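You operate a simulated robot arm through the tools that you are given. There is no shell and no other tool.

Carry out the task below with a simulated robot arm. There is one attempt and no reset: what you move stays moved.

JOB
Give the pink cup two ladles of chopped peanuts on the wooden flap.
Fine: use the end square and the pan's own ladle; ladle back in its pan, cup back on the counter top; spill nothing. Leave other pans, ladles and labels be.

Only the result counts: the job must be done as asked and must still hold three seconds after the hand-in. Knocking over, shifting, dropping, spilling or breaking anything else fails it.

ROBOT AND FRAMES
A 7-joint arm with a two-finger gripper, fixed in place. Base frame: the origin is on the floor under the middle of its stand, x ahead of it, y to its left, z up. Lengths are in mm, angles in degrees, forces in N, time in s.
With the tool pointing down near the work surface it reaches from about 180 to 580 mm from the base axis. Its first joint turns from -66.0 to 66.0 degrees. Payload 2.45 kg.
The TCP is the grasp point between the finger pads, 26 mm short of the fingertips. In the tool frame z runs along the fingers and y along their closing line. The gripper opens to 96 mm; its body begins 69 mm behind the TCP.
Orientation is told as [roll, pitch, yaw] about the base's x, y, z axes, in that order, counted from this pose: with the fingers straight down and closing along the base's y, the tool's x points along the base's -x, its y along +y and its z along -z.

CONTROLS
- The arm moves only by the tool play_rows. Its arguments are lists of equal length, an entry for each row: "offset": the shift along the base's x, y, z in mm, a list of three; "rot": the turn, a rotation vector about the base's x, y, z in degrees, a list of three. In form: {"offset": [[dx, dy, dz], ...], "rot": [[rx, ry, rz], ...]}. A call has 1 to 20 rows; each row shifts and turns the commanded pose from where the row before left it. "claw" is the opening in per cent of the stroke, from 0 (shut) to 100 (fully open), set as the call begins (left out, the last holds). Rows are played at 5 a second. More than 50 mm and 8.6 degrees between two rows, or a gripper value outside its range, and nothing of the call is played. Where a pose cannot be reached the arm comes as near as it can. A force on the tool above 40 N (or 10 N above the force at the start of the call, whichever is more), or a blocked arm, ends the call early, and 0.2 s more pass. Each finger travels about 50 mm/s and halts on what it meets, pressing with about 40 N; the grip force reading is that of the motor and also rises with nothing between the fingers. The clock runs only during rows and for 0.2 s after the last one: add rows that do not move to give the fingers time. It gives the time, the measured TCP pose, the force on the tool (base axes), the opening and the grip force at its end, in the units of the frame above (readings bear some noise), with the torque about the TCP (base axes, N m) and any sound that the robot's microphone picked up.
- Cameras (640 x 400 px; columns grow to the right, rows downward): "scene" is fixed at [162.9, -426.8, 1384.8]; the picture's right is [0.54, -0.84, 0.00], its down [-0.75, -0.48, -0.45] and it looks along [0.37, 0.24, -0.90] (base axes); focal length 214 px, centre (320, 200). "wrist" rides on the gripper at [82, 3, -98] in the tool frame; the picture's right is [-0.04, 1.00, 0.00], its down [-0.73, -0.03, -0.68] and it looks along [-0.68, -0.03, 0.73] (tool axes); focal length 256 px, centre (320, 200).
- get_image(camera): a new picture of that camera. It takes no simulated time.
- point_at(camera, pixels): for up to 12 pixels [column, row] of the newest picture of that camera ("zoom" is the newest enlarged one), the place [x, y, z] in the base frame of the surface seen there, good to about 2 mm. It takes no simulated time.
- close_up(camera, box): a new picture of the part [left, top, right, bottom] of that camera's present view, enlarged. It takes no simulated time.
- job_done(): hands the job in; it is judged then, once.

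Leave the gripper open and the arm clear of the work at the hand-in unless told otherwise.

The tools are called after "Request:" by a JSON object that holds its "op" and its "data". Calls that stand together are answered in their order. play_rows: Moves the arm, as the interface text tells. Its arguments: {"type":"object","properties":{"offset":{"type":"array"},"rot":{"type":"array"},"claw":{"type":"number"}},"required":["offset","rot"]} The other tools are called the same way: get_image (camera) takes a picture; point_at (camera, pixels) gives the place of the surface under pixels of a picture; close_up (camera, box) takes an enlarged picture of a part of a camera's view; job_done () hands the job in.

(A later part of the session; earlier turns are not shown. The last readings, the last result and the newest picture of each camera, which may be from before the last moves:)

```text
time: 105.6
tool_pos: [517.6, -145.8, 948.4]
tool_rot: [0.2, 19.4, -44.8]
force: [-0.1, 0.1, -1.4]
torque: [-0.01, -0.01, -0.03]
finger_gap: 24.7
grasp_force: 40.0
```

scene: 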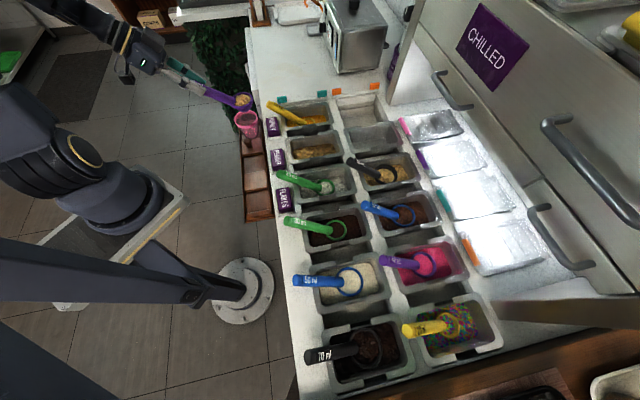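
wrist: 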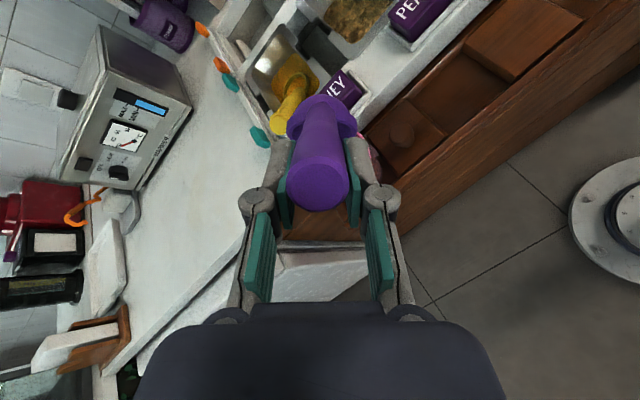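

Tilt 58° is reached without trouble. I lower 1 mm and sweep forward, part one.

Request:
{"op": "play_rows", "data": {"offset": [[0, 0, -1.1], [4.2, -4.2, 0.1], [3.9, -3.9, 0], [3.9, -3.9, -0.1], [2.8, -2.8, -0.3]], "rot": [[0, 0, 0], [-1.414, -1.414, 0], [-1.414, -1.414, 0], [-1.414, -1.414, 0], [-1.414, -1.414, 0]]}}

Request:
{"op": "play_rows", "data": {"offset": [[1.4, -1.4, -1], [0, 0, -1.6], [-3.5, 3.5, -3.5], [-6, 6, -4.7], [-8.8, 8.8, -8.1], [-9.2, 9.2, -10.1], [-8.3, 8.3, -11.1], [-5.4, 5.4, -8.4], [0, 0, 7], [0, 0, 9], [0, 0, 9], [0, 0, 0]], "rot": [[-2.828, -2.828, 0], [-2.828, -2.828, 0], [-4.243, -4.243, 0], [-4.243, -4.243, 0], [-5.657, -5.657, 0], [-5.657, -5.657, 0], [-5.657, -5.657, 0], [-4.243, -4.243, 0], [0, 0, 0], [0, 0, 0], [0, 0, 0], [0, 0, 0]]}}

Request:
{"op": "close_up", "data": {"camera": "scene", "box": [282, 120, 362, 170]}}

Request:
{"op": "point_at", "data": {"camera": "zoom", "pixels": [[350, 190], [375, 205], [340, 220], [360, 235], [325, 205], [385, 220], [345, 132], [412, 200], [340, 262], [395, 160], [100, 280], [180, 270]]}}

```text
time: 106.8
tool_pos: [532.1, -159.9, 947.3]
tool_rot: [0.0, 11.4, -44.7]
force: [0.7, -0.2, -0.7]
torque: [-0.01, -0.02, 0.01]
finger_gap: 25.1
grasp_force: 40.7
```

```text
time: 109.4
tool_pos: [490.6, -119.2, 922.7]
tool_rot: [-0.1, -38.6, -44.8]
force: [0.6, -0.3, -0.8]
torque: [0.03, 0.04, 0.0]
finger_gap: 24.9
grasp_force: 39.6
```

```text
8.00 times, centred on (322, 145) of scene
```

zoom: 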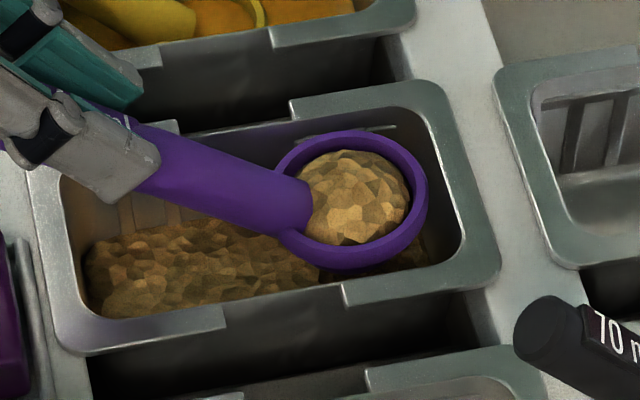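

```text
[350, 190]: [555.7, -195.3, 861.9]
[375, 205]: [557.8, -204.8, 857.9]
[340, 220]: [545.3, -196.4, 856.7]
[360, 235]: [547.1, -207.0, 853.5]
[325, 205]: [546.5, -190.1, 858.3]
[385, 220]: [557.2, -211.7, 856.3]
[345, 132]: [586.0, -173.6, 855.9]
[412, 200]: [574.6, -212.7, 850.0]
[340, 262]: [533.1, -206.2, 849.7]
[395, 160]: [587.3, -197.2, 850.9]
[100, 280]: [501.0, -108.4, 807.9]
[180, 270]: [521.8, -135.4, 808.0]
```

Now it is heaped full again (top z≈862 over a rim of 856). I lift straight up 81 mm, slowly.

Request:
{"op": "play_rows", "data": {"offset": [[0, 0, 4], [0, 0, 7], [0, 0, 10], [0, 0, 11], [0, 0, 11], [0, 0, 11], [0, 0, 11], [0, 0, 8], [0, 0, 5], [0, 0, 3], [0, 0, 0]], "rot": [[0, 0, 0], [0, 0, 0], [0, 0, 0], [0, 0, 0], [0, 0, 0], [0, 0, 0], [0, 0, 0], [0, 0, 0], [0, 0, 0], [0, 0, 0], [0, 0, 0]]}}

Request:
{"op": "play_rows", "data": {"offset": [[-1.7, 5.8, 0], [-2.8, 9.6, 0], [-4, 13.4, 0], [-4.8, 16.3, 0], [-5.1, 17.3, 0], [-5.1, 17.3, 0], [-5.1, 17.3, 0], [-5.1, 17.3, 0], [-5.1, 17.3, 0], [-5.1, 17.3, 0], [-5.1, 17.3, 0], [-5.1, 17.3, 0], [-5.1, 17.3, 0], [-4.8, 16.3, 0], [-4, 13.4, 0], [-2.8, 9.6, 0], [-1.7, 5.8, 0], [0, 0, 0]], "rot": [[0, 0, 0], [0, 0, 0], [0, 0, 0], [0, 0, 0], [0, 0, 0], [0, 0, 0], [0, 0, 0], [0, 0, 0], [0, 0, 0], [0, 0, 0], [0, 0, 0], [0, 0, 0], [0, 0, 0], [0, 0, 0], [0, 0, 0], [0, 0, 0], [0, 0, 0], [0, 0, 0]]}}

Request:
{"op": "close_up", "data": {"camera": "scene", "box": [200, 70, 328, 150]}}

```text
time: 111.8
tool_pos: [491.2, -118.5, 1005.4]
tool_rot: [-0.1, -38.6, -44.8]
force: [0.1, 0.9, -0.8]
torque: [0.02, 0.04, 0.0]
finger_gap: 25.1
grasp_force: 39.4
```

```text
time: 115.6
tool_pos: [446.7, 85.8, 1003.2]
tool_rot: [2.8, -38.3, -44.8]
force: [0.4, 0.6, -1.0]
torque: [0.04, -0.01, -0.01]
finger_gap: 24.9
grasp_force: 40.1
out of reach, approached as far as the arm can: row 5, 6, 7, 8, 9
```

```text
5.00 times, centred on (264, 110) of scene
```

zoom: 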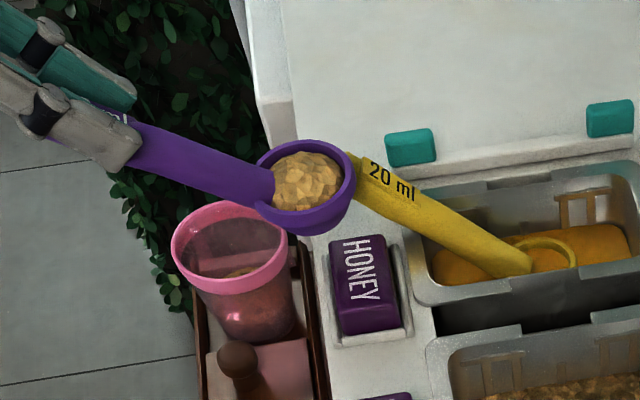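

The arm grazed its reach limit on the way and stopped short at (447,86) with a 2.8° roll, but the heap is intact and nothing was touched. I correct the roll and continue to the pouring position.

Request:
{"op": "play_rows", "data": {"offset": [[-1.5, 2.5, 0], [-4, 6, 0], [-6, 8.5, 0], [-6, 8.5, 0], [-6, 8.5, 0], [-4, 5.4, 0], [-2, 2.5, 0], [0, 0, 0]], "rot": [[-0.5, 0.5, 0], [-0.5, 0.5, 0], [-0.5, 0.5, 0], [-0.48, 0.48, 0], [0, 0, 0], [0, 0, 0], [0, 0, 0], [0, 0, 0]]}}

Request:
{"op": "close_up", "data": {"camera": "scene", "box": [200, 70, 328, 150]}}

Request:
{"op": "point_at", "data": {"camera": "zoom", "pixels": [[225, 157], [185, 170], [255, 172], [265, 200], [250, 225], [215, 238], [180, 225], [338, 172], [176, 260], [285, 250], [230, 300], [200, 290]]}}

```text
time: 117.4
tool_pos: [417.8, 128.4, 1004.8]
tool_rot: [-0.9, -38.1, -42.6]
force: [-0.5, 1.1, -1.0]
torque: [0.04, 0.07, 0.01]
finger_gap: 24.9
grasp_force: 39.7
```

```text
5.00 times, centred on (264, 110) of scene
```

zoom: 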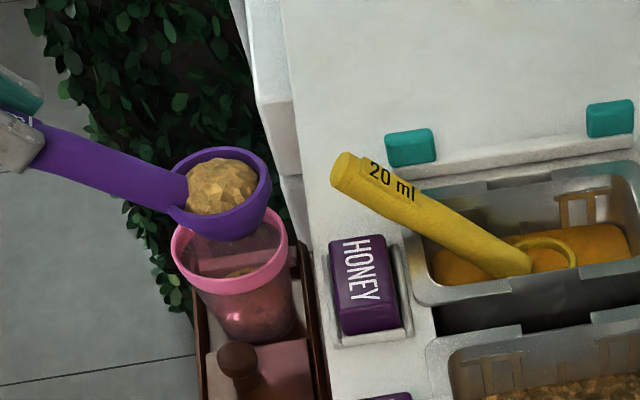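

```text
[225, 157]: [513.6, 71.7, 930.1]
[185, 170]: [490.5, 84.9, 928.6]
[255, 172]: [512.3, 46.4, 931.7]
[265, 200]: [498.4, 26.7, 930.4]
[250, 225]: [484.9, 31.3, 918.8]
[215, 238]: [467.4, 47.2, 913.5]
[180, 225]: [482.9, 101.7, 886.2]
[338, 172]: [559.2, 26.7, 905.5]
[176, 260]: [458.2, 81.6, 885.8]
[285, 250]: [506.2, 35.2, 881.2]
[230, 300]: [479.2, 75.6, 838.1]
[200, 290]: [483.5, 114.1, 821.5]
```

The ladle is at the cup with a small yaw and roll error. I correct the orientation (yaw -2.2°, roll +0.9°) and lower about 6 mm to the earlier pouring pose.

Request:
{"op": "play_rows", "data": {"offset": [[0.3, 0.7, -1.5], [0.3, 0.7, -2.5], [0.3, 0.6, -2], [0, 0, 0]], "rot": [[0.1, -0.33, -0.75], [0.1, -0.33, -0.75], [0.09, -0.33, -0.7], [0, 0, 0]]}}

Request:
{"op": "close_up", "data": {"camera": "scene", "box": [216, 90, 280, 130]}}

Request:
{"op": "point_at", "data": {"camera": "zoom", "pixels": [[230, 108], [300, 118], [345, 155], [358, 200], [345, 240], [300, 280], [250, 300], [190, 110], [170, 130], [260, 165]]}}

```text
time: 118.4
tool_pos: [419.2, 131.4, 997.2]
tool_rot: [0.4, -38.6, -45.5]
force: [-0.6, 0.1, -0.2]
torque: [0.03, 0.06, -0.04]
finger_gap: 25.0
grasp_force: 40.4
```

```text
10.00 times, centred on (248, 110) of scene
```

zoom: 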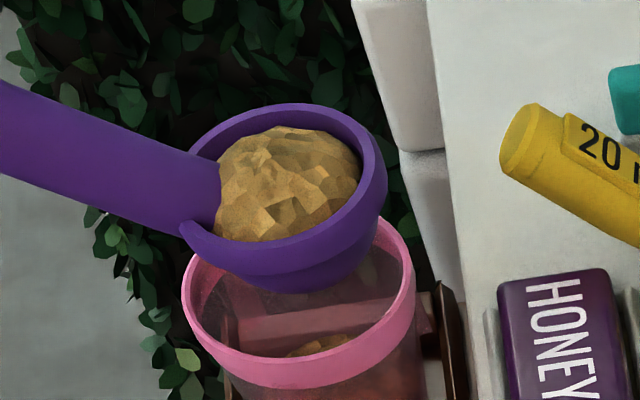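

```text
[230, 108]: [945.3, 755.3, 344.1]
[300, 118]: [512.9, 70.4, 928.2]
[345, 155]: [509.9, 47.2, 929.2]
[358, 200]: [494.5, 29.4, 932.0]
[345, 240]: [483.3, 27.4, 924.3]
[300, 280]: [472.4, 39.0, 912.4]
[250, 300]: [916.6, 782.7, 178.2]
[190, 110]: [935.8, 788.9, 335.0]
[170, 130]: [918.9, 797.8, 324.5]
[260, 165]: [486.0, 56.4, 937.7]
```

The bowl is well over the cup mouth, level with the heap intact. I begin the second pour, rolling the first 60°.

Request:
{"op": "play_rows", "data": {"offset": [[-0.7, -0.9, -0.08], [-0.7, -0.9, -0.08], [-0.53, -0.44, -0.08], [-0.53, -0.44, -0.08], [-0.53, -0.44, -0.08], [-0.53, -0.44, -0.08], [-0.34, -0.58, 0.2], [-0.34, -0.58, 0.2], [-0.34, -0.58, 0.2], [-0.34, -0.58, 0.2]], "rot": [[-2.745, 2.745, 3.145], [-2.745, 2.745, 3.145], [-2.745, 2.745, 3.145], [-2.745, 2.745, 3.145], [-2.745, 2.745, 3.145], [-2.745, 2.745, 3.145], [-2.745, 2.745, 3.145], [-2.745, 2.745, 3.145], [-2.745, 2.745, 3.145], [-2.745, 2.745, 3.145]]}}

Request:
{"op": "close_up", "data": {"camera": "scene", "box": [200, 80, 296, 140]}}

Request:
{"op": "close_up", "data": {"camera": "wrist", "box": [220, 0, 460, 150]}}

```text
time: 120.6
tool_pos: [413.5, 123.7, 996.8]
tool_rot: [-39.3, -20.8, 7.9]
force: [0.4, 0.5, -0.7]
torque: [0.02, 0.04, 0.03]
finger_gap: 25.2
grasp_force: 40.2
```

```text
6.67 times, centred on (248, 110) of scene
```

zoom: 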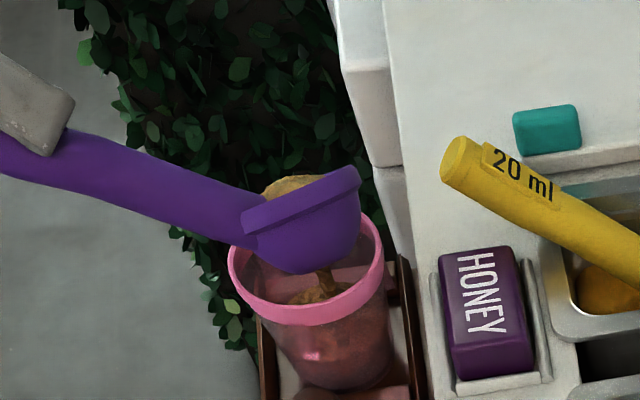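

```text
2.67 times, centred on (340, 75) of wrist
```

zoom: 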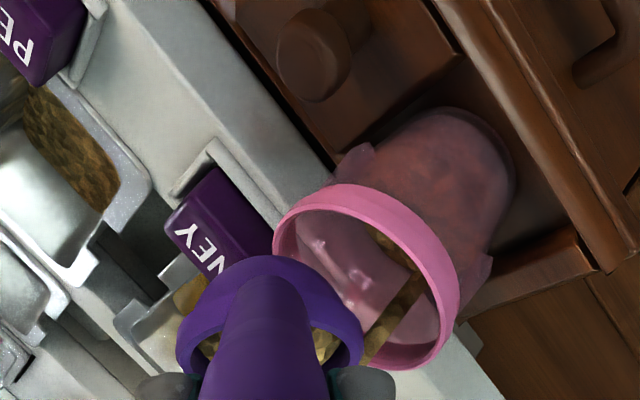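

The stream falls inside the cup. I hold briefly and continue slowly from 50° to 100°.

Request:
{"op": "play_rows", "data": {"offset": [[0, 0, 0], [-0.34, -0.58, 0.2], [0, 0, 0], [-0.34, -0.58, 0.2], [0, 0, 0], [-0.06, -0.55, 0.42], [0, 0, 0], [-0.06, -0.55, 0.42], [0, 0, 0], [-0.06, -0.55, 0.42], [0, 0, 0], [-0.06, -0.55, 0.42], [0, 0, 0]], "rot": [[0, 0, 0], [-2.745, 2.745, 3.145], [0, 0, 0], [-2.745, 2.745, 3.145], [0, 0, 0], [-2.745, 2.745, 3.145], [0, 0, 0], [-2.745, 2.745, 3.145], [0, 0, 0], [-2.745, 2.745, 3.145], [0, 0, 0], [-2.745, 2.745, 3.145], [0, 0, 0]]}}

Request:
{"op": "close_up", "data": {"camera": "wrist", "box": [220, 0, 460, 150]}}

Request:
{"op": "play_rows", "data": {"offset": [[-0.06, -0.55, 0.42], [-0.06, -0.55, 0.42], [0.24, -0.38, 0.53], [0.24, -0.38, 0.53], [0.24, -0.38, 0.53], [0.24, -0.38, 0.53], [0.24, -0.38, 0.53], [0.24, -0.38, 0.53], [0.47, -0.12, 0.5], [0.47, -0.12, 0.5], [0.47, -0.12, 0.5], [0, 0, 0], [0, 0, 0], [0, 0, 0], [0, 0, 0]], "rot": [[-2.745, 2.745, 3.145], [-2.745, 2.745, 3.145], [-2.745, 2.745, 3.145], [-2.745, 2.745, 3.145], [-2.745, 2.745, 3.145], [-2.745, 2.745, 3.145], [-2.745, 2.745, 3.145], [-2.745, 2.745, 3.145], [-2.745, 2.745, 3.145], [-2.745, 2.745, 3.145], [-2.745, 2.745, 3.145], [0, 0, 0], [0, 0, 0], [0, 0, 0], [0, 0, 0]]}}

Request:
{"op": "close_up", "data": {"camera": "scene", "box": [200, 80, 296, 140]}}

```text
time: 123.4
tool_pos: [412.8, 121.1, 999.6]
tool_rot: [-49.9, -0.1, 29.0]
force: [0.0, 0.0, -0.5]
torque: [0.02, 0.02, -0.01]
finger_gap: 25.1
grasp_force: 39.8
```

```text
2.67 times, centred on (340, 75) of wrist
```

zoom: 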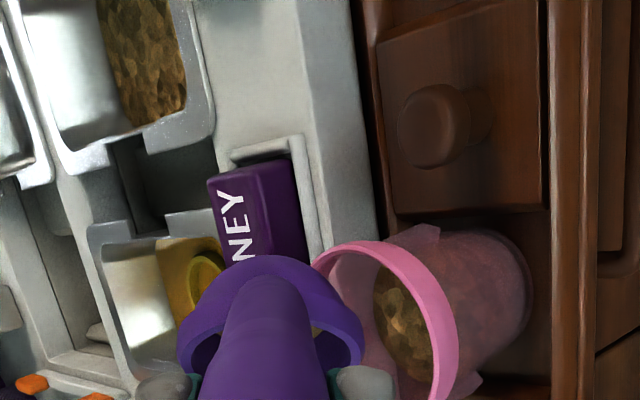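

```text
time: 126.6
tool_pos: [415.9, 116.2, 1005.0]
tool_rot: [-48.0, 42.0, 66.0]
force: [-0.2, -0.7, -1.5]
torque: [0.04, 0.04, -0.02]
finger_gap: 24.8
grasp_force: 40.4
```

```text
6.67 times, centred on (248, 110) of scene
```

zoom: 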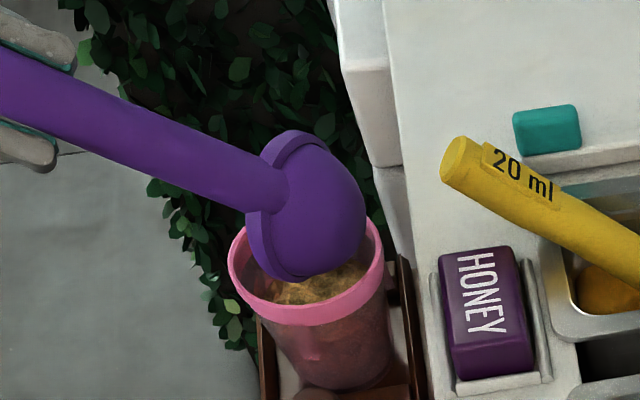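

The second load is in the cup. I roll the ladle back to level over the cup.

Request:
{"op": "play_rows", "data": {"offset": [[-0.75, 0.19, -0.8], [-0.75, 0.19, -0.8], [-0.36, 0.57, -0.8], [-0.36, 0.57, -0.8], [-0.36, 0.57, -0.8], [-0.36, 0.57, -0.8], [0.09, 0.83, -0.63], [0.09, 0.83, -0.63], [0.09, 0.83, -0.63], [0.09, 0.83, -0.63], [0.51, 0.87, -0.3], [0.51, 0.87, -0.3], [0.51, 0.87, -0.3], [0.51, 0.87, -0.3], [0.8, 0.66, 0.12], [0.8, 0.66, 0.12], [0.8, 0.66, 0.12], [0.8, 0.66, 0.12], [0, 0, 0]], "rot": [[4.118, -4.118, -4.718], [4.118, -4.118, -4.718], [4.118, -4.118, -4.718], [4.118, -4.118, -4.718], [4.118, -4.118, -4.718], [4.118, -4.118, -4.718], [4.118, -4.118, -4.718], [4.118, -4.118, -4.718], [4.118, -4.118, -4.718], [4.118, -4.118, -4.718], [4.118, -4.118, -4.718], [4.118, -4.118, -4.718], [4.118, -4.118, -4.718], [4.118, -4.118, -4.718], [4.118, -4.118, -4.718], [4.118, -4.118, -4.718], [4.118, -4.118, -4.718], [4.118, -4.118, -4.718], [0, 0, 0]]}}

Request:
{"op": "close_up", "data": {"camera": "scene", "box": [200, 80, 296, 140]}}

```text
time: 130.6
tool_pos: [416.6, 128.0, 997.6]
tool_rot: [0.3, -38.7, -45.3]
force: [-0.3, 0.2, -0.9]
torque: [0.02, 0.02, 0.0]
finger_gap: 25.0
grasp_force: 39.8
```

```text
6.67 times, centred on (248, 110) of scene
```

zoom: 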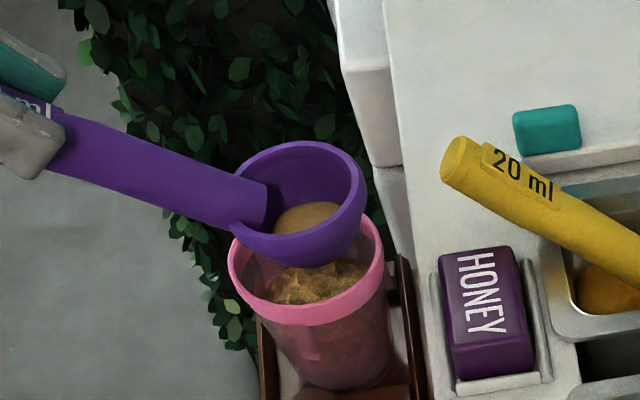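

The ladle is empty again and the cup shows a good fill. I return the ladle over the peanut pan along the same path as before.

Request:
{"op": "play_rows", "data": {"offset": [[3, -12, 3], [6, -22, 3], [6.5, -24.9, 0], [6.5, -24.9, 0], [6.5, -24.9, 0], [6.5, -24.9, 0], [6.5, -24.9, 0], [6.5, -24.9, 0], [6.5, -24.9, 0], [5, -17, 0], [2.4, -8, 0], [0, 0, 0]], "rot": [[0, 0, 0], [0, 0, 0], [0, 0, 0], [0, 0, 0], [0, 0, 0], [0, 0, 0], [0, 0, 0], [0, 0, 0], [0, 0, 0], [0, 0, 0], [0, 0, 0], [0, 0, 0]]}}

Request:
{"op": "close_up", "data": {"camera": "scene", "box": [210, 85, 370, 185]}}

```text
time: 133.2
tool_pos: [478.7, -104.2, 1001.8]
tool_rot: [0.2, -38.6, -45.3]
force: [0.8, 0.4, -0.9]
torque: [0.0, 0.05, 0.05]
finger_gap: 24.8
grasp_force: 39.7
```

```text
4.00 times, centred on (290, 135) of scene
```

zoom: 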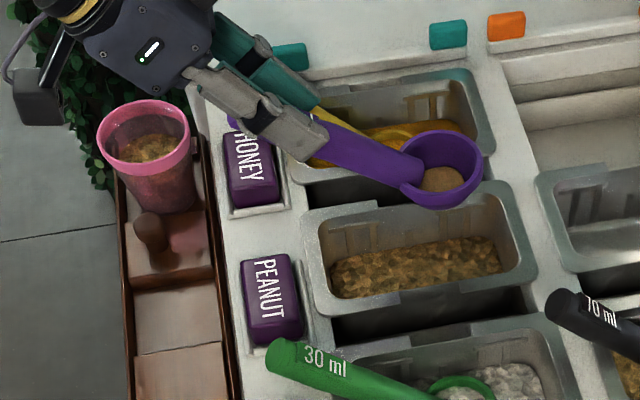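

No warnings this time. I lower the ladle 78 mm into the pan area.

Request:
{"op": "play_rows", "data": {"offset": [[0, 0, -10], [0, 0, -16], [0, 0, -16], [0, 0, -16], [0, 0, -13], [0, 0, -7], [0, 0, 0]], "rot": [[0, 0, 0], [0, 0, 0], [0, 0, 0], [0, 0, 0], [0, 0, 0], [0, 0, 0], [0, 0, 0]]}}

```text
time: 134.8
tool_pos: [479.2, -105.1, 925.2]
tool_rot: [0.2, -38.6, -45.3]
force: [-0.8, -0.7, -1.0]
torque: [0.04, 0.05, 0.01]
finger_gap: 24.8
grasp_force: 40.2
```

Now I turn the ladle back to its original heading (-54°) and shift to the original grasp location above (482.6,-88).

Request:
{"op": "play_rows", "data": {"offset": [[1.1, 5.7, 0], [1.1, 5.7, 0], [1.1, 5.7, 0], [0, 0, 0]], "rot": [[0, 0, -3], [0, 0, -3], [0, 0, -3], [0, 0, 0]]}}

Request:
{"op": "close_up", "data": {"camera": "scene", "box": [250, 115, 362, 185]}}

Request:
{"op": "close_up", "data": {"camera": "wrist", "box": [200, 80, 440, 230]}}

```text
time: 135.8
tool_pos: [481.8, -87.6, 925.4]
tool_rot: [0.2, -38.7, -54.3]
force: [0.6, 0.3, -1.0]
torque: [0.05, 0.02, 0.01]
finger_gap: 24.8
grasp_force: 40.1
```

```text
5.71 times, centred on (306, 150) of scene
```

zoom: 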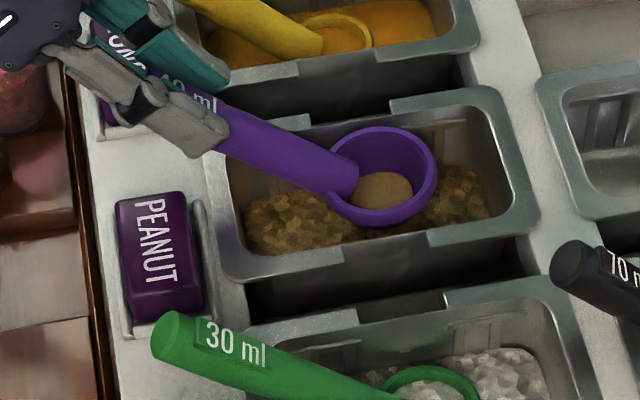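

```text
2.67 times, centred on (320, 155) of wrist
```

zoom: 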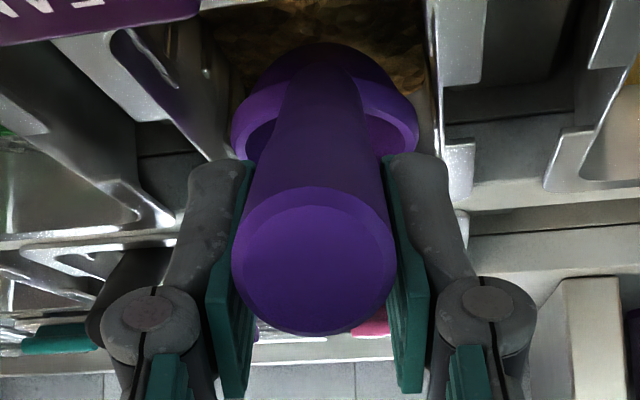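

In the wrist view the handle cap appears slightly rotated in the grip compared with the original grasp. I check whether the bowl rim is still level.

Request:
{"op": "close_up", "data": {"camera": "scene", "box": [282, 120, 362, 170]}}

Request:
{"op": "point_at", "data": {"camera": "zoom", "pixels": [[270, 139], [235, 150], [310, 145], [345, 170], [353, 200], [335, 245], [295, 275], [250, 275], [215, 262], [207, 245]]}}

Request:
{"op": "point_at", "data": {"camera": "wrist", "pixels": [[318, 177], [290, 177], [345, 177], [318, 155], [318, 200], [288, 128], [353, 128], [320, 98]]}}

```text
8.00 times, centred on (322, 145) of scene
```

zoom: 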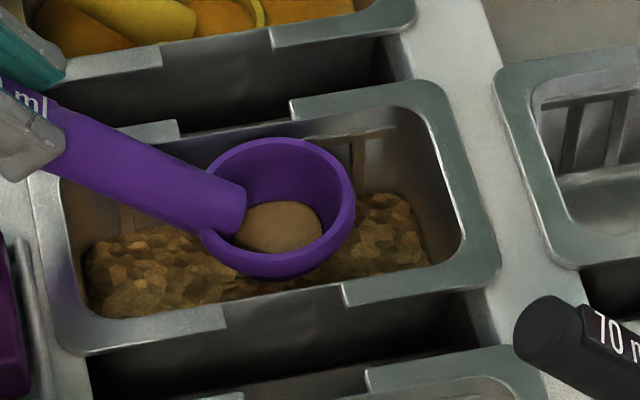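

```text
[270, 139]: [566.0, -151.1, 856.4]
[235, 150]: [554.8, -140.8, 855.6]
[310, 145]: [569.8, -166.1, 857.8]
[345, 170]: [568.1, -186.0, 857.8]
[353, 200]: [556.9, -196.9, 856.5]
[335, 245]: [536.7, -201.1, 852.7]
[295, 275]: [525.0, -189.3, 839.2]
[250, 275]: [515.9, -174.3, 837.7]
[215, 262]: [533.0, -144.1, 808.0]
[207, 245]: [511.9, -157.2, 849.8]
```

```text
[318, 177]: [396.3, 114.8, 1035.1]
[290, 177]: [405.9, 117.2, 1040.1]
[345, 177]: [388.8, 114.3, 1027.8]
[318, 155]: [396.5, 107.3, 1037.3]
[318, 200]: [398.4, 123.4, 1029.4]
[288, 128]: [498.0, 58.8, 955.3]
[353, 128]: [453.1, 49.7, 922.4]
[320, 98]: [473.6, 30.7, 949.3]
```

The bowl now tilts back about 7.5° (far lip z≈858, near lip ≈850) because the handle slipped slightly in the grip. I pitch forward 7.5° about the bowl to make it level as it was originally.

Request:
{"op": "play_rows", "data": {"offset": [[0.8, -2.4, 4.2], [0.8, -2.4, 4.2], [0.7, -2.5, 4.2], [0, 0, 0]], "rot": [[2.03, 1.46, 0], [2.03, 1.46, 0], [2.03, 1.46, 0], [0, 0, 0]]}}

Request:
{"op": "close_up", "data": {"camera": "scene", "box": [282, 120, 362, 170]}}

Request:
{"op": "point_at", "data": {"camera": "zoom", "pixels": [[265, 145], [225, 160], [305, 152], [335, 172], [345, 205], [330, 245], [295, 275], [245, 275], [210, 258], [198, 235], [270, 235], [120, 130]]}}

```text
time: 136.8
tool_pos: [485.5, -93.9, 937.8]
tool_rot: [0.2, -31.1, -54.2]
force: [-0.9, 0.3, 0.1]
torque: [0.04, 0.03, 0.03]
finger_gap: 24.9
grasp_force: 39.9
```

```text
8.00 times, centred on (322, 145) of scene
```

zoom: 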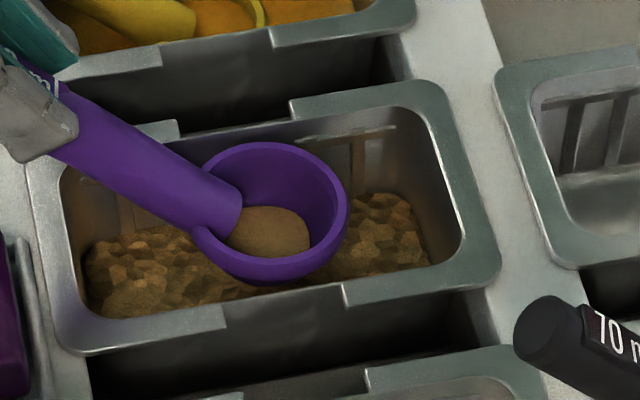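

```text
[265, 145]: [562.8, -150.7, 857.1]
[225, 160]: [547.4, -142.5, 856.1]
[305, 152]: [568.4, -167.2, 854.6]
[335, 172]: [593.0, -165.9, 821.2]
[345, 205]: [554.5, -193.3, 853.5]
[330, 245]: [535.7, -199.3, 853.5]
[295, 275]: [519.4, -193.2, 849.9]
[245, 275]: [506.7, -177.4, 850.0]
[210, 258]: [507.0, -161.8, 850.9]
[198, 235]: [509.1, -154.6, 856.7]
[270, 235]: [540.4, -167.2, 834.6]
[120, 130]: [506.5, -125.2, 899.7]
```

I zoom further to judge the rim's levelness accurately.

Request:
{"op": "close_up", "data": {"camera": "scene", "box": [302, 134, 334, 158]}}

Request:
{"op": "get_image", "data": {"camera": "wrist"}}

```text
16.00 times, centred on (318, 146) of scene
```

zoom: 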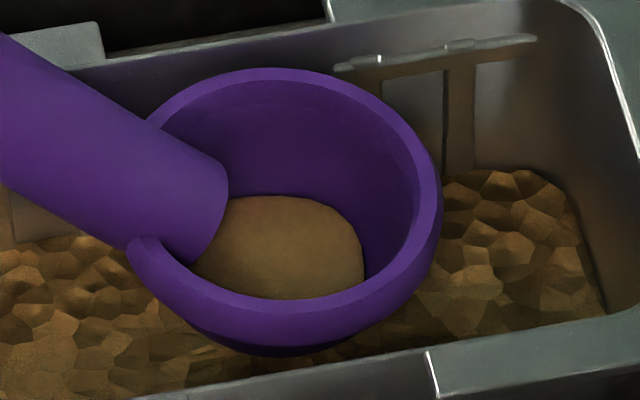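

```text
taken
```

wrist: 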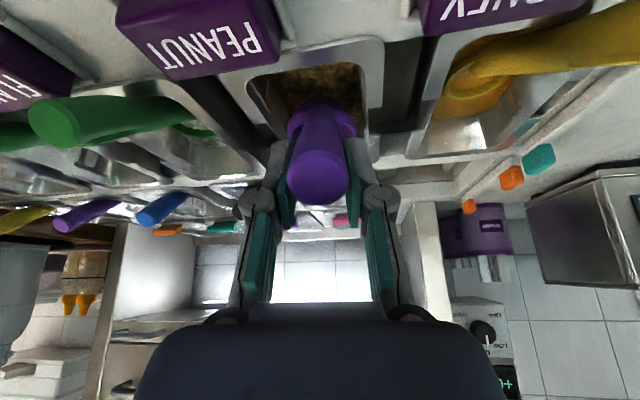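

Request:
{"op": "point_at", "data": {"camera": "zoom", "pixels": [[270, 76], [215, 86], [320, 82], [370, 108], [405, 145], [432, 190], [425, 240], [390, 285], [330, 312], [270, 318], [210, 300], [150, 260]]}}

Request:
{"op": "point_at", "data": {"camera": "zoom", "pixels": [[140, 245], [165, 120], [180, 110], [200, 180], [100, 150], [60, 120], [30, 90], [215, 190], [245, 310], [300, 318]]}}

```text
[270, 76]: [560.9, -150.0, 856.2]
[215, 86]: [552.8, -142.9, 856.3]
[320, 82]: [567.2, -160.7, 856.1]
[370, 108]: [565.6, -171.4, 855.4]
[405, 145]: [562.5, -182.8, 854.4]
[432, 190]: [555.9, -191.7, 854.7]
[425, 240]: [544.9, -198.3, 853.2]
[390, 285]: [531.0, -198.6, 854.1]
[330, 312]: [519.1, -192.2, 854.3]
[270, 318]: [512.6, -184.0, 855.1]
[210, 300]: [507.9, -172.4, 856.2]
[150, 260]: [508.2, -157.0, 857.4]
```

```text
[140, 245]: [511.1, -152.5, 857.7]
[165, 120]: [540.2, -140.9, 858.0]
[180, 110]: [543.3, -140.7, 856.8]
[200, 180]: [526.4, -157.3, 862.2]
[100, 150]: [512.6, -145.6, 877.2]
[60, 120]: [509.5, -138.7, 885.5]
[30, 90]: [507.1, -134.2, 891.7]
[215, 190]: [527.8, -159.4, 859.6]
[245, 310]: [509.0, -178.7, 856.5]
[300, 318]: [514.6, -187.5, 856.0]
```

The bowl centre is at (537.5,-169.7), z 855.8, level in pitch with about 4° of sideways roll. I correct the roll about the bowl centre and then lower 24 mm.

Request:
{"op": "play_rows", "data": {"offset": [[2.3, 1.7, 0], [2.3, 1.6, -0.2], [0, 0, -6], [0, 0, -8], [0, 0, -6], [0, 0, -4], [0, 0, 0]], "rot": [[-1.17, 1.62, 0], [-1.17, 1.62, 0], [0, 0, 0], [0, 0, 0], [0, 0, 0], [0, 0, 0], [0, 0, 0]]}}

Request:
{"op": "close_up", "data": {"camera": "scene", "box": [282, 120, 362, 170]}}

```text
time: 138.4
tool_pos: [490.3, -91.1, 913.6]
tool_rot: [-4.6, -31.0, -51.8]
force: [-1.2, -1.3, -0.3]
torque: [0.02, 0.0, 0.0]
finger_gap: 24.7
grasp_force: 39.9
```

```text
8.00 times, centred on (322, 145) of scene
```

zoom: 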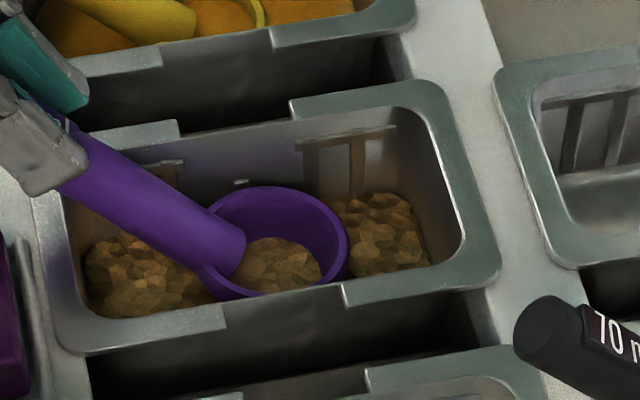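

About 6 mm above the floor. I lower in 1.5 mm steps to touch down.

Request:
{"op": "play_rows", "data": {"offset": [[0, 0, -1.5], [0, 0, -1.5], [0, 0, -1], [0, 0, 0]], "rot": [[0, 0, 0], [0, 0, 0], [0, 0, 0], [0, 0, 0]]}}

```text
time: 139.4
tool_pos: [490.4, -90.1, 910.2]
tool_rot: [-4.6, -31.0, -51.9]
force: [0.0, -0.4, 0.7]
torque: [0.02, 0.03, 0.01]
finger_gap: 24.9
grasp_force: 40.1
```

No contact yet. I go down further in 1 mm steps.

Request:
{"op": "play_rows", "data": {"offset": [[0, 0, -1], [0, 0, -1], [0, 0, 0]], "rot": [[0, 0, 0], [0, 0, 0], [0, 0, 0]]}}

Request:
{"op": "close_up", "data": {"camera": "scene", "box": [282, 120, 362, 170]}}

Request:
{"op": "point_at", "data": {"camera": "zoom", "pixels": [[270, 192], [310, 200], [335, 225], [343, 255], [225, 205], [215, 285], [250, 300], [310, 293]]}}

```text
time: 140.2
tool_pos: [491.2, -91.8, 907.6]
tool_rot: [-4.5, -31.1, -51.8]
force: [0.2, 0.6, 2.8]
torque: [-0.15, -0.25, 0.09]
finger_gap: 24.7
grasp_force: 40.2
```

```text
8.00 times, centred on (322, 145) of scene
```

zoom: 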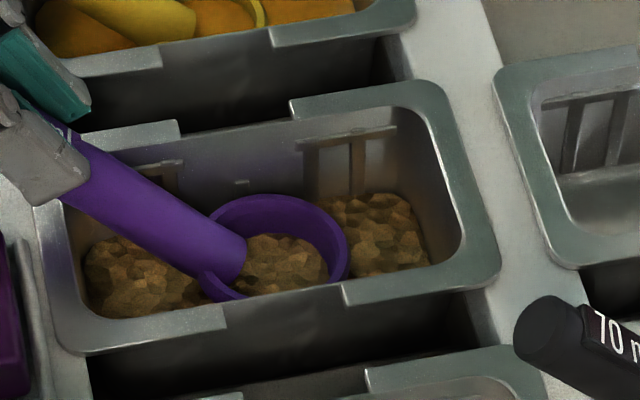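

```text
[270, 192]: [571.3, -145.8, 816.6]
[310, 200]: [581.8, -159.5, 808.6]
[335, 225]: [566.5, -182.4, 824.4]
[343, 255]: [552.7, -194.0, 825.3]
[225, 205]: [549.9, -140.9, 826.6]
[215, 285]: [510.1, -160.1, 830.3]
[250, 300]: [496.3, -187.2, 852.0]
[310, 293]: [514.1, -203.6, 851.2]
```

Touchdown at 2.8 N with the rim at about 825.5, as originally. I open the gripper just enough (38%) to release the handle.

Request:
{"op": "play_rows", "data": {"offset": [[0, 0, 0], [0, 0, 0], [0, 0, 0]], "rot": [[0, 0, 0], [0, 0, 0], [0, 0, 0]], "claw": 38}}

Request:
{"op": "close_up", "data": {"camera": "scene", "box": [250, 115, 362, 185]}}

Request:
{"op": "close_up", "data": {"camera": "wrist", "box": [200, 80, 440, 230]}}

```text
time: 141.0
tool_pos: [490.0, -92.1, 906.1]
tool_rot: [-4.5, -31.0, -51.9]
force: [0.4, -0.5, -0.2]
torque: [0.02, 0.0, 0.02]
finger_gap: 36.4
grasp_force: 0.1
```

```text
5.71 times, centred on (306, 150) of scene
```

zoom: 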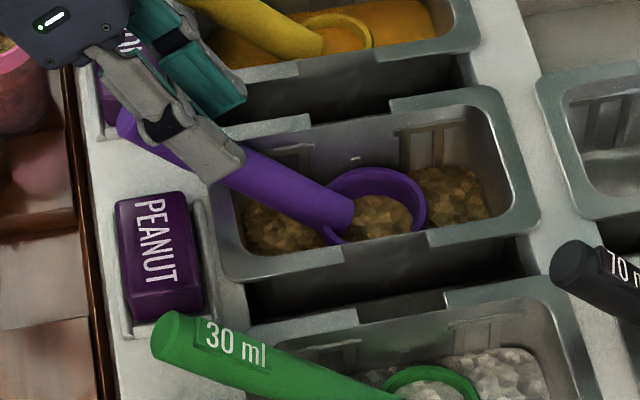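

```text
2.67 times, centred on (320, 155) of wrist
```

zoom: 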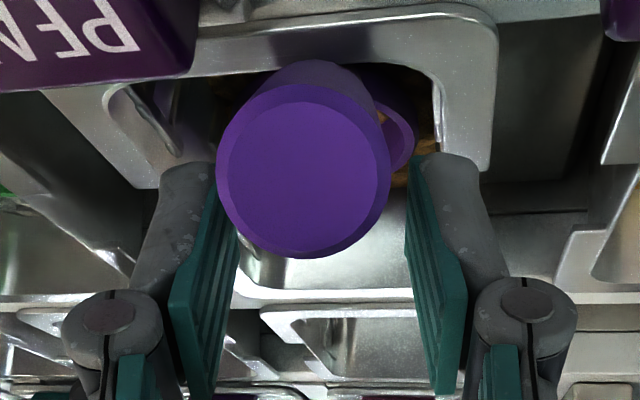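

The ladle settled back leaning on its pan rim, as at the start. The handle sits about 3 mm toward one finger, so I shift sideways (-2,-1.6) to centre, then retreat along the tool axis.

Request:
{"op": "play_rows", "data": {"offset": [[-1.0, -0.8, 0], [-1.0, -0.8, 0], [-1.9, 2.4, 5.1], [-3.8, 4.9, 10.3], [0, 0, 0]], "rot": [[0, 0, 0], [0, 0, 0], [0, 0, 0], [0, 0, 0], [0, 0, 0]]}}

Request:
{"op": "close_up", "data": {"camera": "wrist", "box": [200, 80, 440, 230]}}

Request:
{"op": "close_up", "data": {"camera": "scene", "box": [250, 115, 362, 185]}}

```text
time: 142.2
tool_pos: [481.7, -85.0, 922.8]
tool_rot: [-4.6, -31.0, -51.8]
force: [0.4, -0.2, -0.3]
torque: [0.01, -0.03, 0.03]
finger_gap: 36.4
grasp_force: 0.1
```

```text
2.67 times, centred on (320, 155) of wrist
```

zoom: 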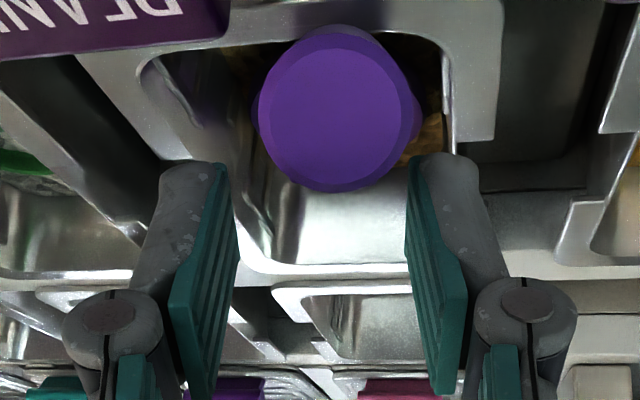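

```text
5.71 times, centred on (306, 150) of scene
```

zoom: 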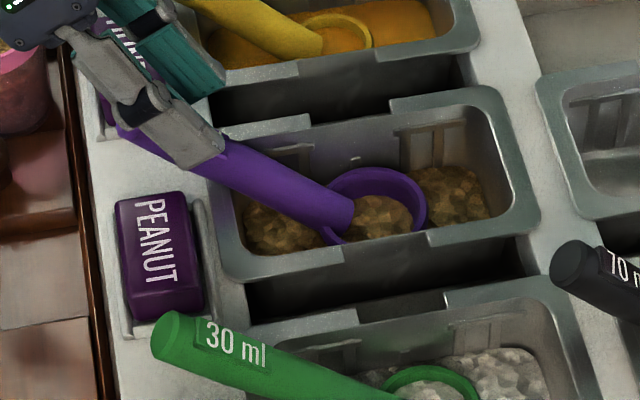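

Clear of the handle. I continue retreating another 60 mm along the tool axis.

Request:
{"op": "play_rows", "data": {"offset": [[-3.8, 4.9, 10.3], [-3.8, 4.9, 10.3], [-3.8, 4.9, 10.3], [-3.8, 4.9, 10.3], [-3.8, 4.9, 10.3], [0, 0, 15], [0, 0, 0]], "rot": [[0, 0, 0], [0, 0, 0], [0, 0, 0], [0, 0, 0], [0, 0, 0], [0, 0, 0], [0, 0, 0]]}}

Request:
{"op": "get_image", "data": {"camera": "wrist"}}

Request:
{"op": "close_up", "data": {"camera": "scene", "box": [210, 85, 370, 185]}}

```text
time: 143.8
tool_pos: [462.4, -61.0, 990.3]
tool_rot: [-4.5, -31.0, -51.9]
force: [0.0, -0.5, 0.6]
torque: [0.0, -0.01, -0.02]
finger_gap: 36.4
grasp_force: 0.0
```

```text
taken
```

wrist: 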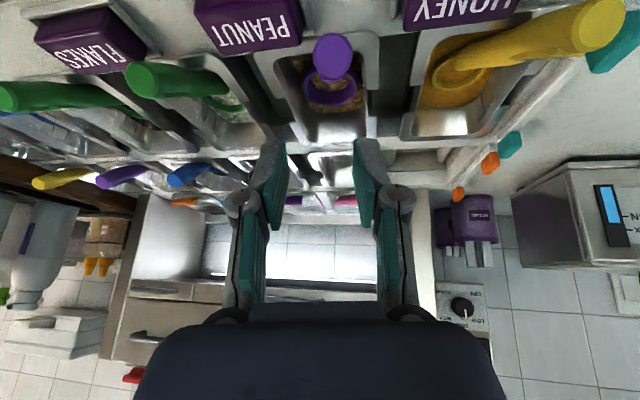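

```text
4.00 times, centred on (290, 135) of scene
```

zoom: 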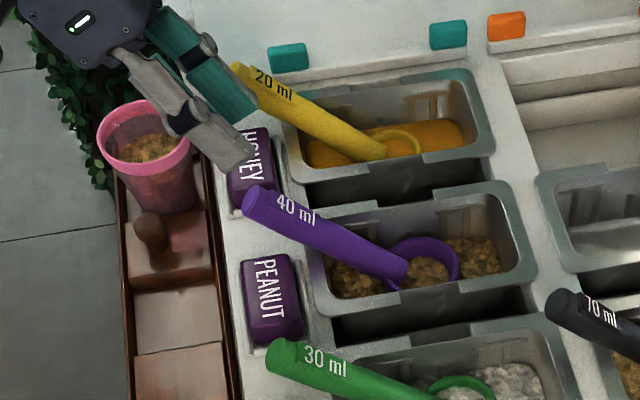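

The ladle rests in its pan and the cup stands filled on the end square. Now I un-tilt the gripper and raise it, then go to the cup's approach side.

Request:
{"op": "play_rows", "data": {"offset": [[-5, 5, 8], [-5, 5, 8], [-5, 5, 8], [-5, 5, 8], [0, 0, 0], [0, 0, 0]], "rot": [[6.1, 4.78, 0], [6.1, 4.78, 0], [6.1, 4.78, 0], [6.1, 4.78, 0], [2.8, -3.5, 6.6], [0, 0, 0]], "claw": 96}}

```text
time: 145.2
tool_pos: [443.2, -39.9, 1021.5]
tool_rot: [0.1, -0.1, -45.1]
force: [0.0, 0.8, 0.0]
torque: [0.0, 0.01, 0.02]
finger_gap: 92.0
grasp_force: 0.0
```

Vertical at heading -45°. I move over to the free side of the cup and tilt 45° again, ending near (432,125,985).

Request:
{"op": "play_rows", "data": {"offset": [[-2, 20, 0], [-2, 25, 0], [-2, 25, 0], [-2, 25, 0], [-2, 25, 0], [-2, 25, 0], [-2, 20, 0], [0, 0, -6], [0, 0, -6], [0, 0, -6], [0, 0, -6], [1, 0, -6], [1, 0, -6], [0, 0, 0]], "rot": [[0, 0, 0], [0, 0, 0], [0, 0, 0], [0, 0, 0], [0, 0, 0], [0, 0, 0], [0, 0, 0], [-5.3, -5.3, 0], [-5.3, -5.3, 0], [-5.3, -5.3, 0], [-5.3, -5.3, 0], [-5.3, -5.3, 0], [-5.3, -5.3, 0], [0, 0, 0]]}}

Request:
{"op": "get_image", "data": {"camera": "wrist"}}

Request:
{"op": "close_up", "data": {"camera": "scene", "box": [210, 85, 306, 145]}}

```text
time: 148.2
tool_pos: [430.3, 123.4, 985.0]
tool_rot: [0.4, -45.3, -45.4]
force: [0.0, 0.5, -0.9]
torque: [-0.01, 0.01, 0.03]
finger_gap: 92.2
grasp_force: 0.1
```

```text
taken
```

wrist: 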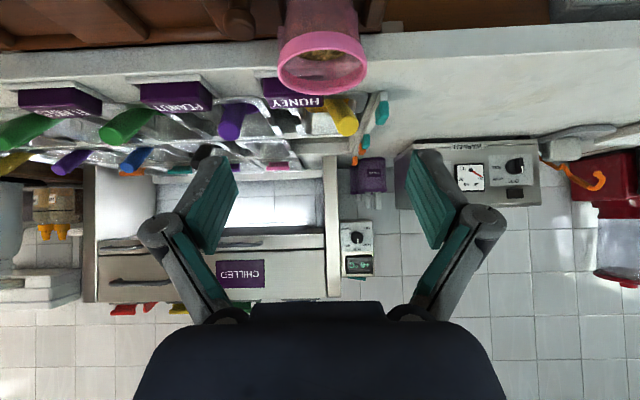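

```text
6.67 times, centred on (258, 115) of scene
```

zoom: 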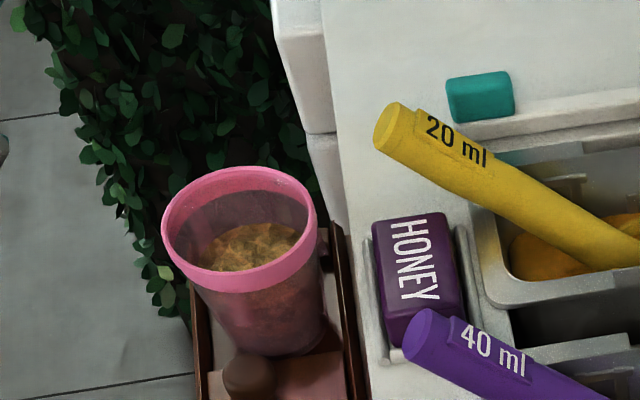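

In position. I re-measure the cup rim and the peanut level inside.

Request:
{"op": "point_at", "data": {"camera": "zoom", "pixels": [[312, 220], [300, 190], [270, 172], [235, 170], [200, 180], [172, 205], [168, 235], [190, 268], [230, 288], [270, 283], [305, 255], [245, 250]]}}

```text
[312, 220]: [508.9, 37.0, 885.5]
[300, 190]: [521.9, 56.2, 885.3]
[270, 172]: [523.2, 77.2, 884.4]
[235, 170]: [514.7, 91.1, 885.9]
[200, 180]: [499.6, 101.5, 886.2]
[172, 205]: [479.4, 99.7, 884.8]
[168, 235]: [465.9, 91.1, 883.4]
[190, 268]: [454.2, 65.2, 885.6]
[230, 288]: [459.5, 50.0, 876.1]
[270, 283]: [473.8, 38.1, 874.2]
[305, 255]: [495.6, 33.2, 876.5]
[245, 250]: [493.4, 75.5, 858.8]
```

Cup centre (489.3,67.7), rim 886, peanuts at about 859. I line up on the tool axis and advance toward the cup, stopping about 28 mm short.

Request:
{"op": "play_rows", "data": {"offset": [[0.2, 1.8, -10.8], [0.2, 1.8, -10.8], [7.5, -7.5, -10.6], [7.5, -7.5, -10.6], [7.5, -7.5, -10.6], [7.5, -7.5, -10.6], [7.5, -7.5, -10.6], [7.5, -7.5, -10.6], [0, 0, 0]], "rot": [[0, 0, 0], [0, 0, 0], [0, 0, 0], [0, 0, 0], [0, 0, 0], [0, 0, 0], [0, 0, 0], [0, 0, 0], [0, 0, 0]]}}

Request:
{"op": "get_image", "data": {"camera": "wrist"}}

Request:
{"op": "close_up", "data": {"camera": "scene", "box": [210, 85, 306, 145]}}

```text
time: 150.2
tool_pos: [476.6, 83.0, 901.1]
tool_rot: [0.3, -45.2, -45.4]
force: [0.5, 0.1, -0.1]
torque: [0.03, -0.01, -0.02]
finger_gap: 92.2
grasp_force: 0.0
```

```text
taken
```

wrist: 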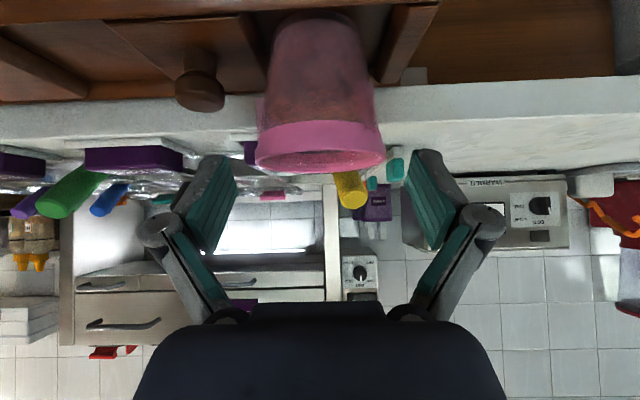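

```text
6.67 times, centred on (258, 115) of scene
```

zoom: 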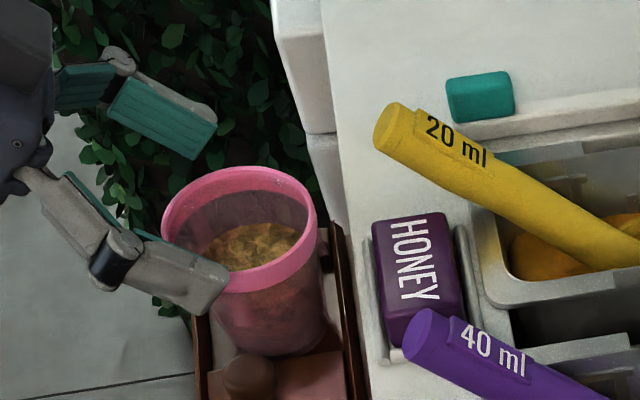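

The cup band is centred between the open pads (255–386). I advance the last 28 mm.

Request:
{"op": "play_rows", "data": {"offset": [[6.7, -7.2, -10.5], [6.6, -7.1, -10.4], [0, 0, 0]], "rot": [[0, 0, 0], [0, 0, 0], [0, 0, 0]]}}

Request:
{"op": "get_image", "data": {"camera": "wrist"}}

```text
time: 151.0
tool_pos: [488.5, 67.6, 877.7]
tool_rot: [0.4, -45.3, -45.4]
force: [0.7, -0.7, 0.6]
torque: [0.01, 0.0, 0.0]
finger_gap: 92.3
grasp_force: 0.0
```

```text
taken
```

wrist: 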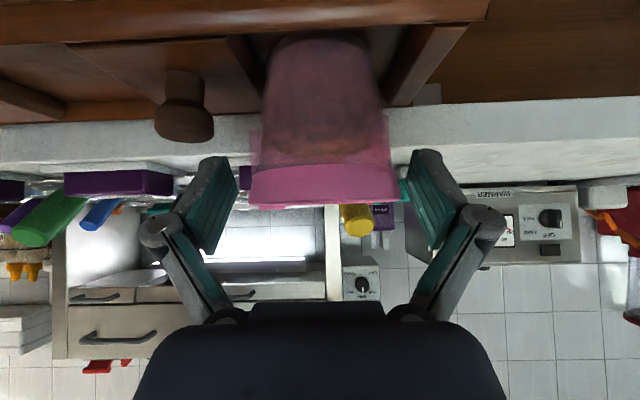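

Good alignment. I raise 1.5 mm to sit on the band and close gently, then firmly.

Request:
{"op": "play_rows", "data": {"offset": [[0, 0, 1.5], [0, 0, 0], [0, 0, 0], [0, 0, 0]], "rot": [[0, 0, 0], [0, 0, 0], [0, 0, 0], [0, 0, 0]], "claw": 69}}

Request:
{"op": "play_rows", "data": {"offset": [[0, 0, 0], [0, 0, 0], [0, 0, 0]], "rot": [[0, 0, 0], [0, 0, 0], [0, 0, 0]], "claw": 65}}

Request:
{"op": "get_image", "data": {"camera": "wrist"}}

```text
time: 152.0
tool_pos: [489.2, 67.7, 881.3]
tool_rot: [0.3, -45.2, -45.4]
force: [0.5, -0.1, 0.9]
torque: [-0.04, -0.02, 0.05]
finger_gap: 67.9
grasp_force: 4.0
```

```text
time: 152.8
tool_pos: [488.3, 66.9, 880.7]
tool_rot: [0.4, -45.2, -45.3]
force: [-1.0, 0.1, 3.2]
torque: [0.01, 0.05, -0.05]
finger_gap: 67.1
grasp_force: 40.5
```

```text
taken
```

wrist: 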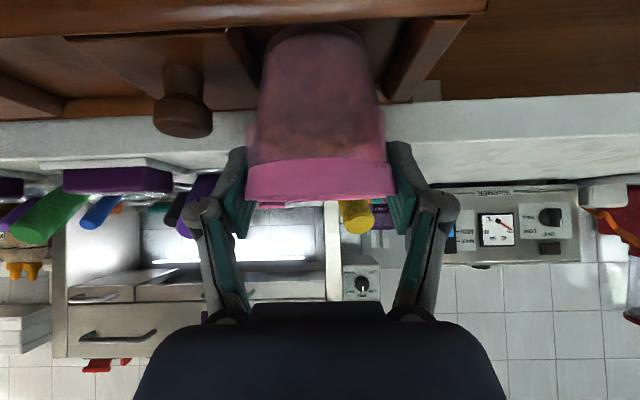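

The cup is held firmly. I lift it slowly 30 mm and check.

Request:
{"op": "play_rows", "data": {"offset": [[0, 0, 2], [0, 0, 4], [0, 0, 7], [0, 0, 8], [0, 0, 6], [0, 0, 3], [0, 0, 0]], "rot": [[0, 0, 0], [0, 0, 0], [0, 0, 0], [0, 0, 0], [0, 0, 0], [0, 0, 0], [0, 0, 0]]}}

Request:
{"op": "close_up", "data": {"camera": "scene", "box": [210, 85, 306, 145]}}

```text
time: 154.4
tool_pos: [490.0, 66.8, 911.9]
tool_rot: [0.3, -45.3, -45.5]
force: [-0.2, 0.1, 0.5]
torque: [0.02, 0.01, -0.01]
finger_gap: 66.8
grasp_force: 39.9
```

```text
6.67 times, centred on (258, 115) of scene
```

zoom: 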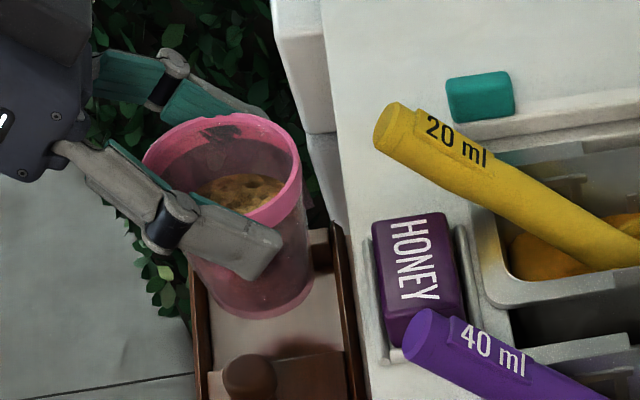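

The cup rises upright with its contents. I continue the lift to z≈986.

Request:
{"op": "play_rows", "data": {"offset": [[0, 0, 5], [0, 0, 9], [0, 0, 11], [0, 0, 12], [0, 0, 12], [0, 0, 12], [0, 0, 8], [0, 0, 5], [0, 0, 0]], "rot": [[0, 0, 0], [0, 0, 0], [0, 0, 0], [0, 0, 0], [0, 0, 0], [0, 0, 0], [0, 0, 0], [0, 0, 0], [0, 0, 0]]}}

Request:
{"op": "play_rows", "data": {"offset": [[5, 1, 0], [9, 1.8, 0], [12, 2.4, 0], [12, 2.4, 0], [9, 1.8, 0], [5, 1, 0], [0, 0, 0]], "rot": [[0, 0, 1], [0, 0, 1.2], [0, 0, 1.4], [0, 0, 1.4], [0, 0, 1.2], [0, 0, 0.8], [0, 0, 0]]}}

Request:
{"op": "close_up", "data": {"camera": "scene", "box": [200, 55, 328, 135]}}

```text
time: 156.4
tool_pos: [490.6, 65.9, 985.6]
tool_rot: [0.3, -45.2, -45.4]
force: [0.7, -0.2, -0.1]
torque: [0.01, 0.03, 0.01]
finger_gap: 67.3
grasp_force: 40.1
```

```text
time: 158.0
tool_pos: [540.9, 78.5, 984.7]
tool_rot: [0.3, -45.2, -38.3]
force: [-0.4, 0.1, -0.5]
torque: [0.0, 0.01, -0.02]
finger_gap: 67.3
grasp_force: 39.4
```

```text
5.00 times, centred on (264, 95) of scene
```

zoom: 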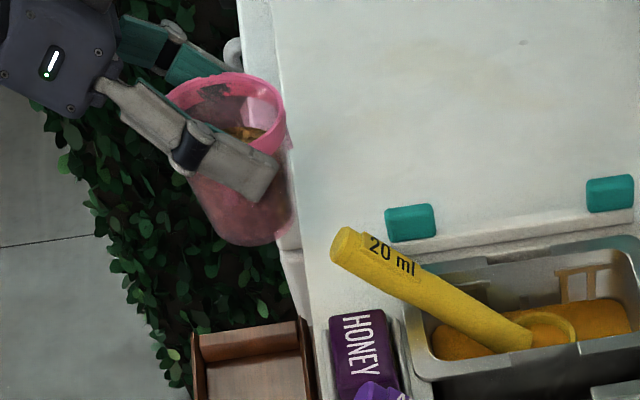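

All fine. I continue over the counter to about (644,98), turning to -25°.

Request:
{"op": "play_rows", "data": {"offset": [[6, 1.1, 0], [10, 1.9, 0], [13, 2.4, 0], [14, 2.6, 0], [14, 2.6, 0], [14, 2.6, 0], [13, 2.5, 0], [11, 2.1, 0], [7, 1.3, 0], [0, 0, 0]], "rot": [[0, 0, 1.5], [0, 0, 1.5], [0, 0, 1.5], [0, 0, 1.5], [0, 0, 1.5], [0, 0, 1.5], [0, 0, 1.5], [0, 0, 1.5], [0, 0, 1.3], [0, 0, 0]]}}

Request:
{"op": "close_up", "data": {"camera": "scene", "box": [200, 45, 328, 125]}}

Request:
{"op": "point_at", "data": {"camera": "zoom", "pixels": [[290, 125], [280, 100], [335, 130], [340, 155], [300, 118], [270, 110], [330, 190], [260, 115]]}}

```text
time: 160.2
tool_pos: [643.1, 97.6, 984.7]
tool_rot: [0.3, -45.1, -25.0]
force: [0.1, -0.4, -0.3]
torque: [-0.02, 0.02, -0.02]
finger_gap: 67.3
grasp_force: 39.9
```

```text
5.00 times, centred on (264, 85) of scene
```

zoom: 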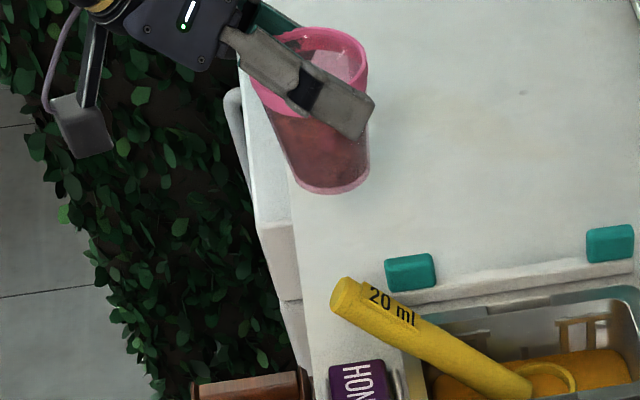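

```text
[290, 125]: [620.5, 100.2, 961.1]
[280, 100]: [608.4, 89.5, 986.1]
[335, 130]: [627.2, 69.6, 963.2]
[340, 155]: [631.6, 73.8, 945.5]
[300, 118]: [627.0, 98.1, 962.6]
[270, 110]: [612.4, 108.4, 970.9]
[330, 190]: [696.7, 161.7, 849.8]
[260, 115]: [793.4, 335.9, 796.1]
```

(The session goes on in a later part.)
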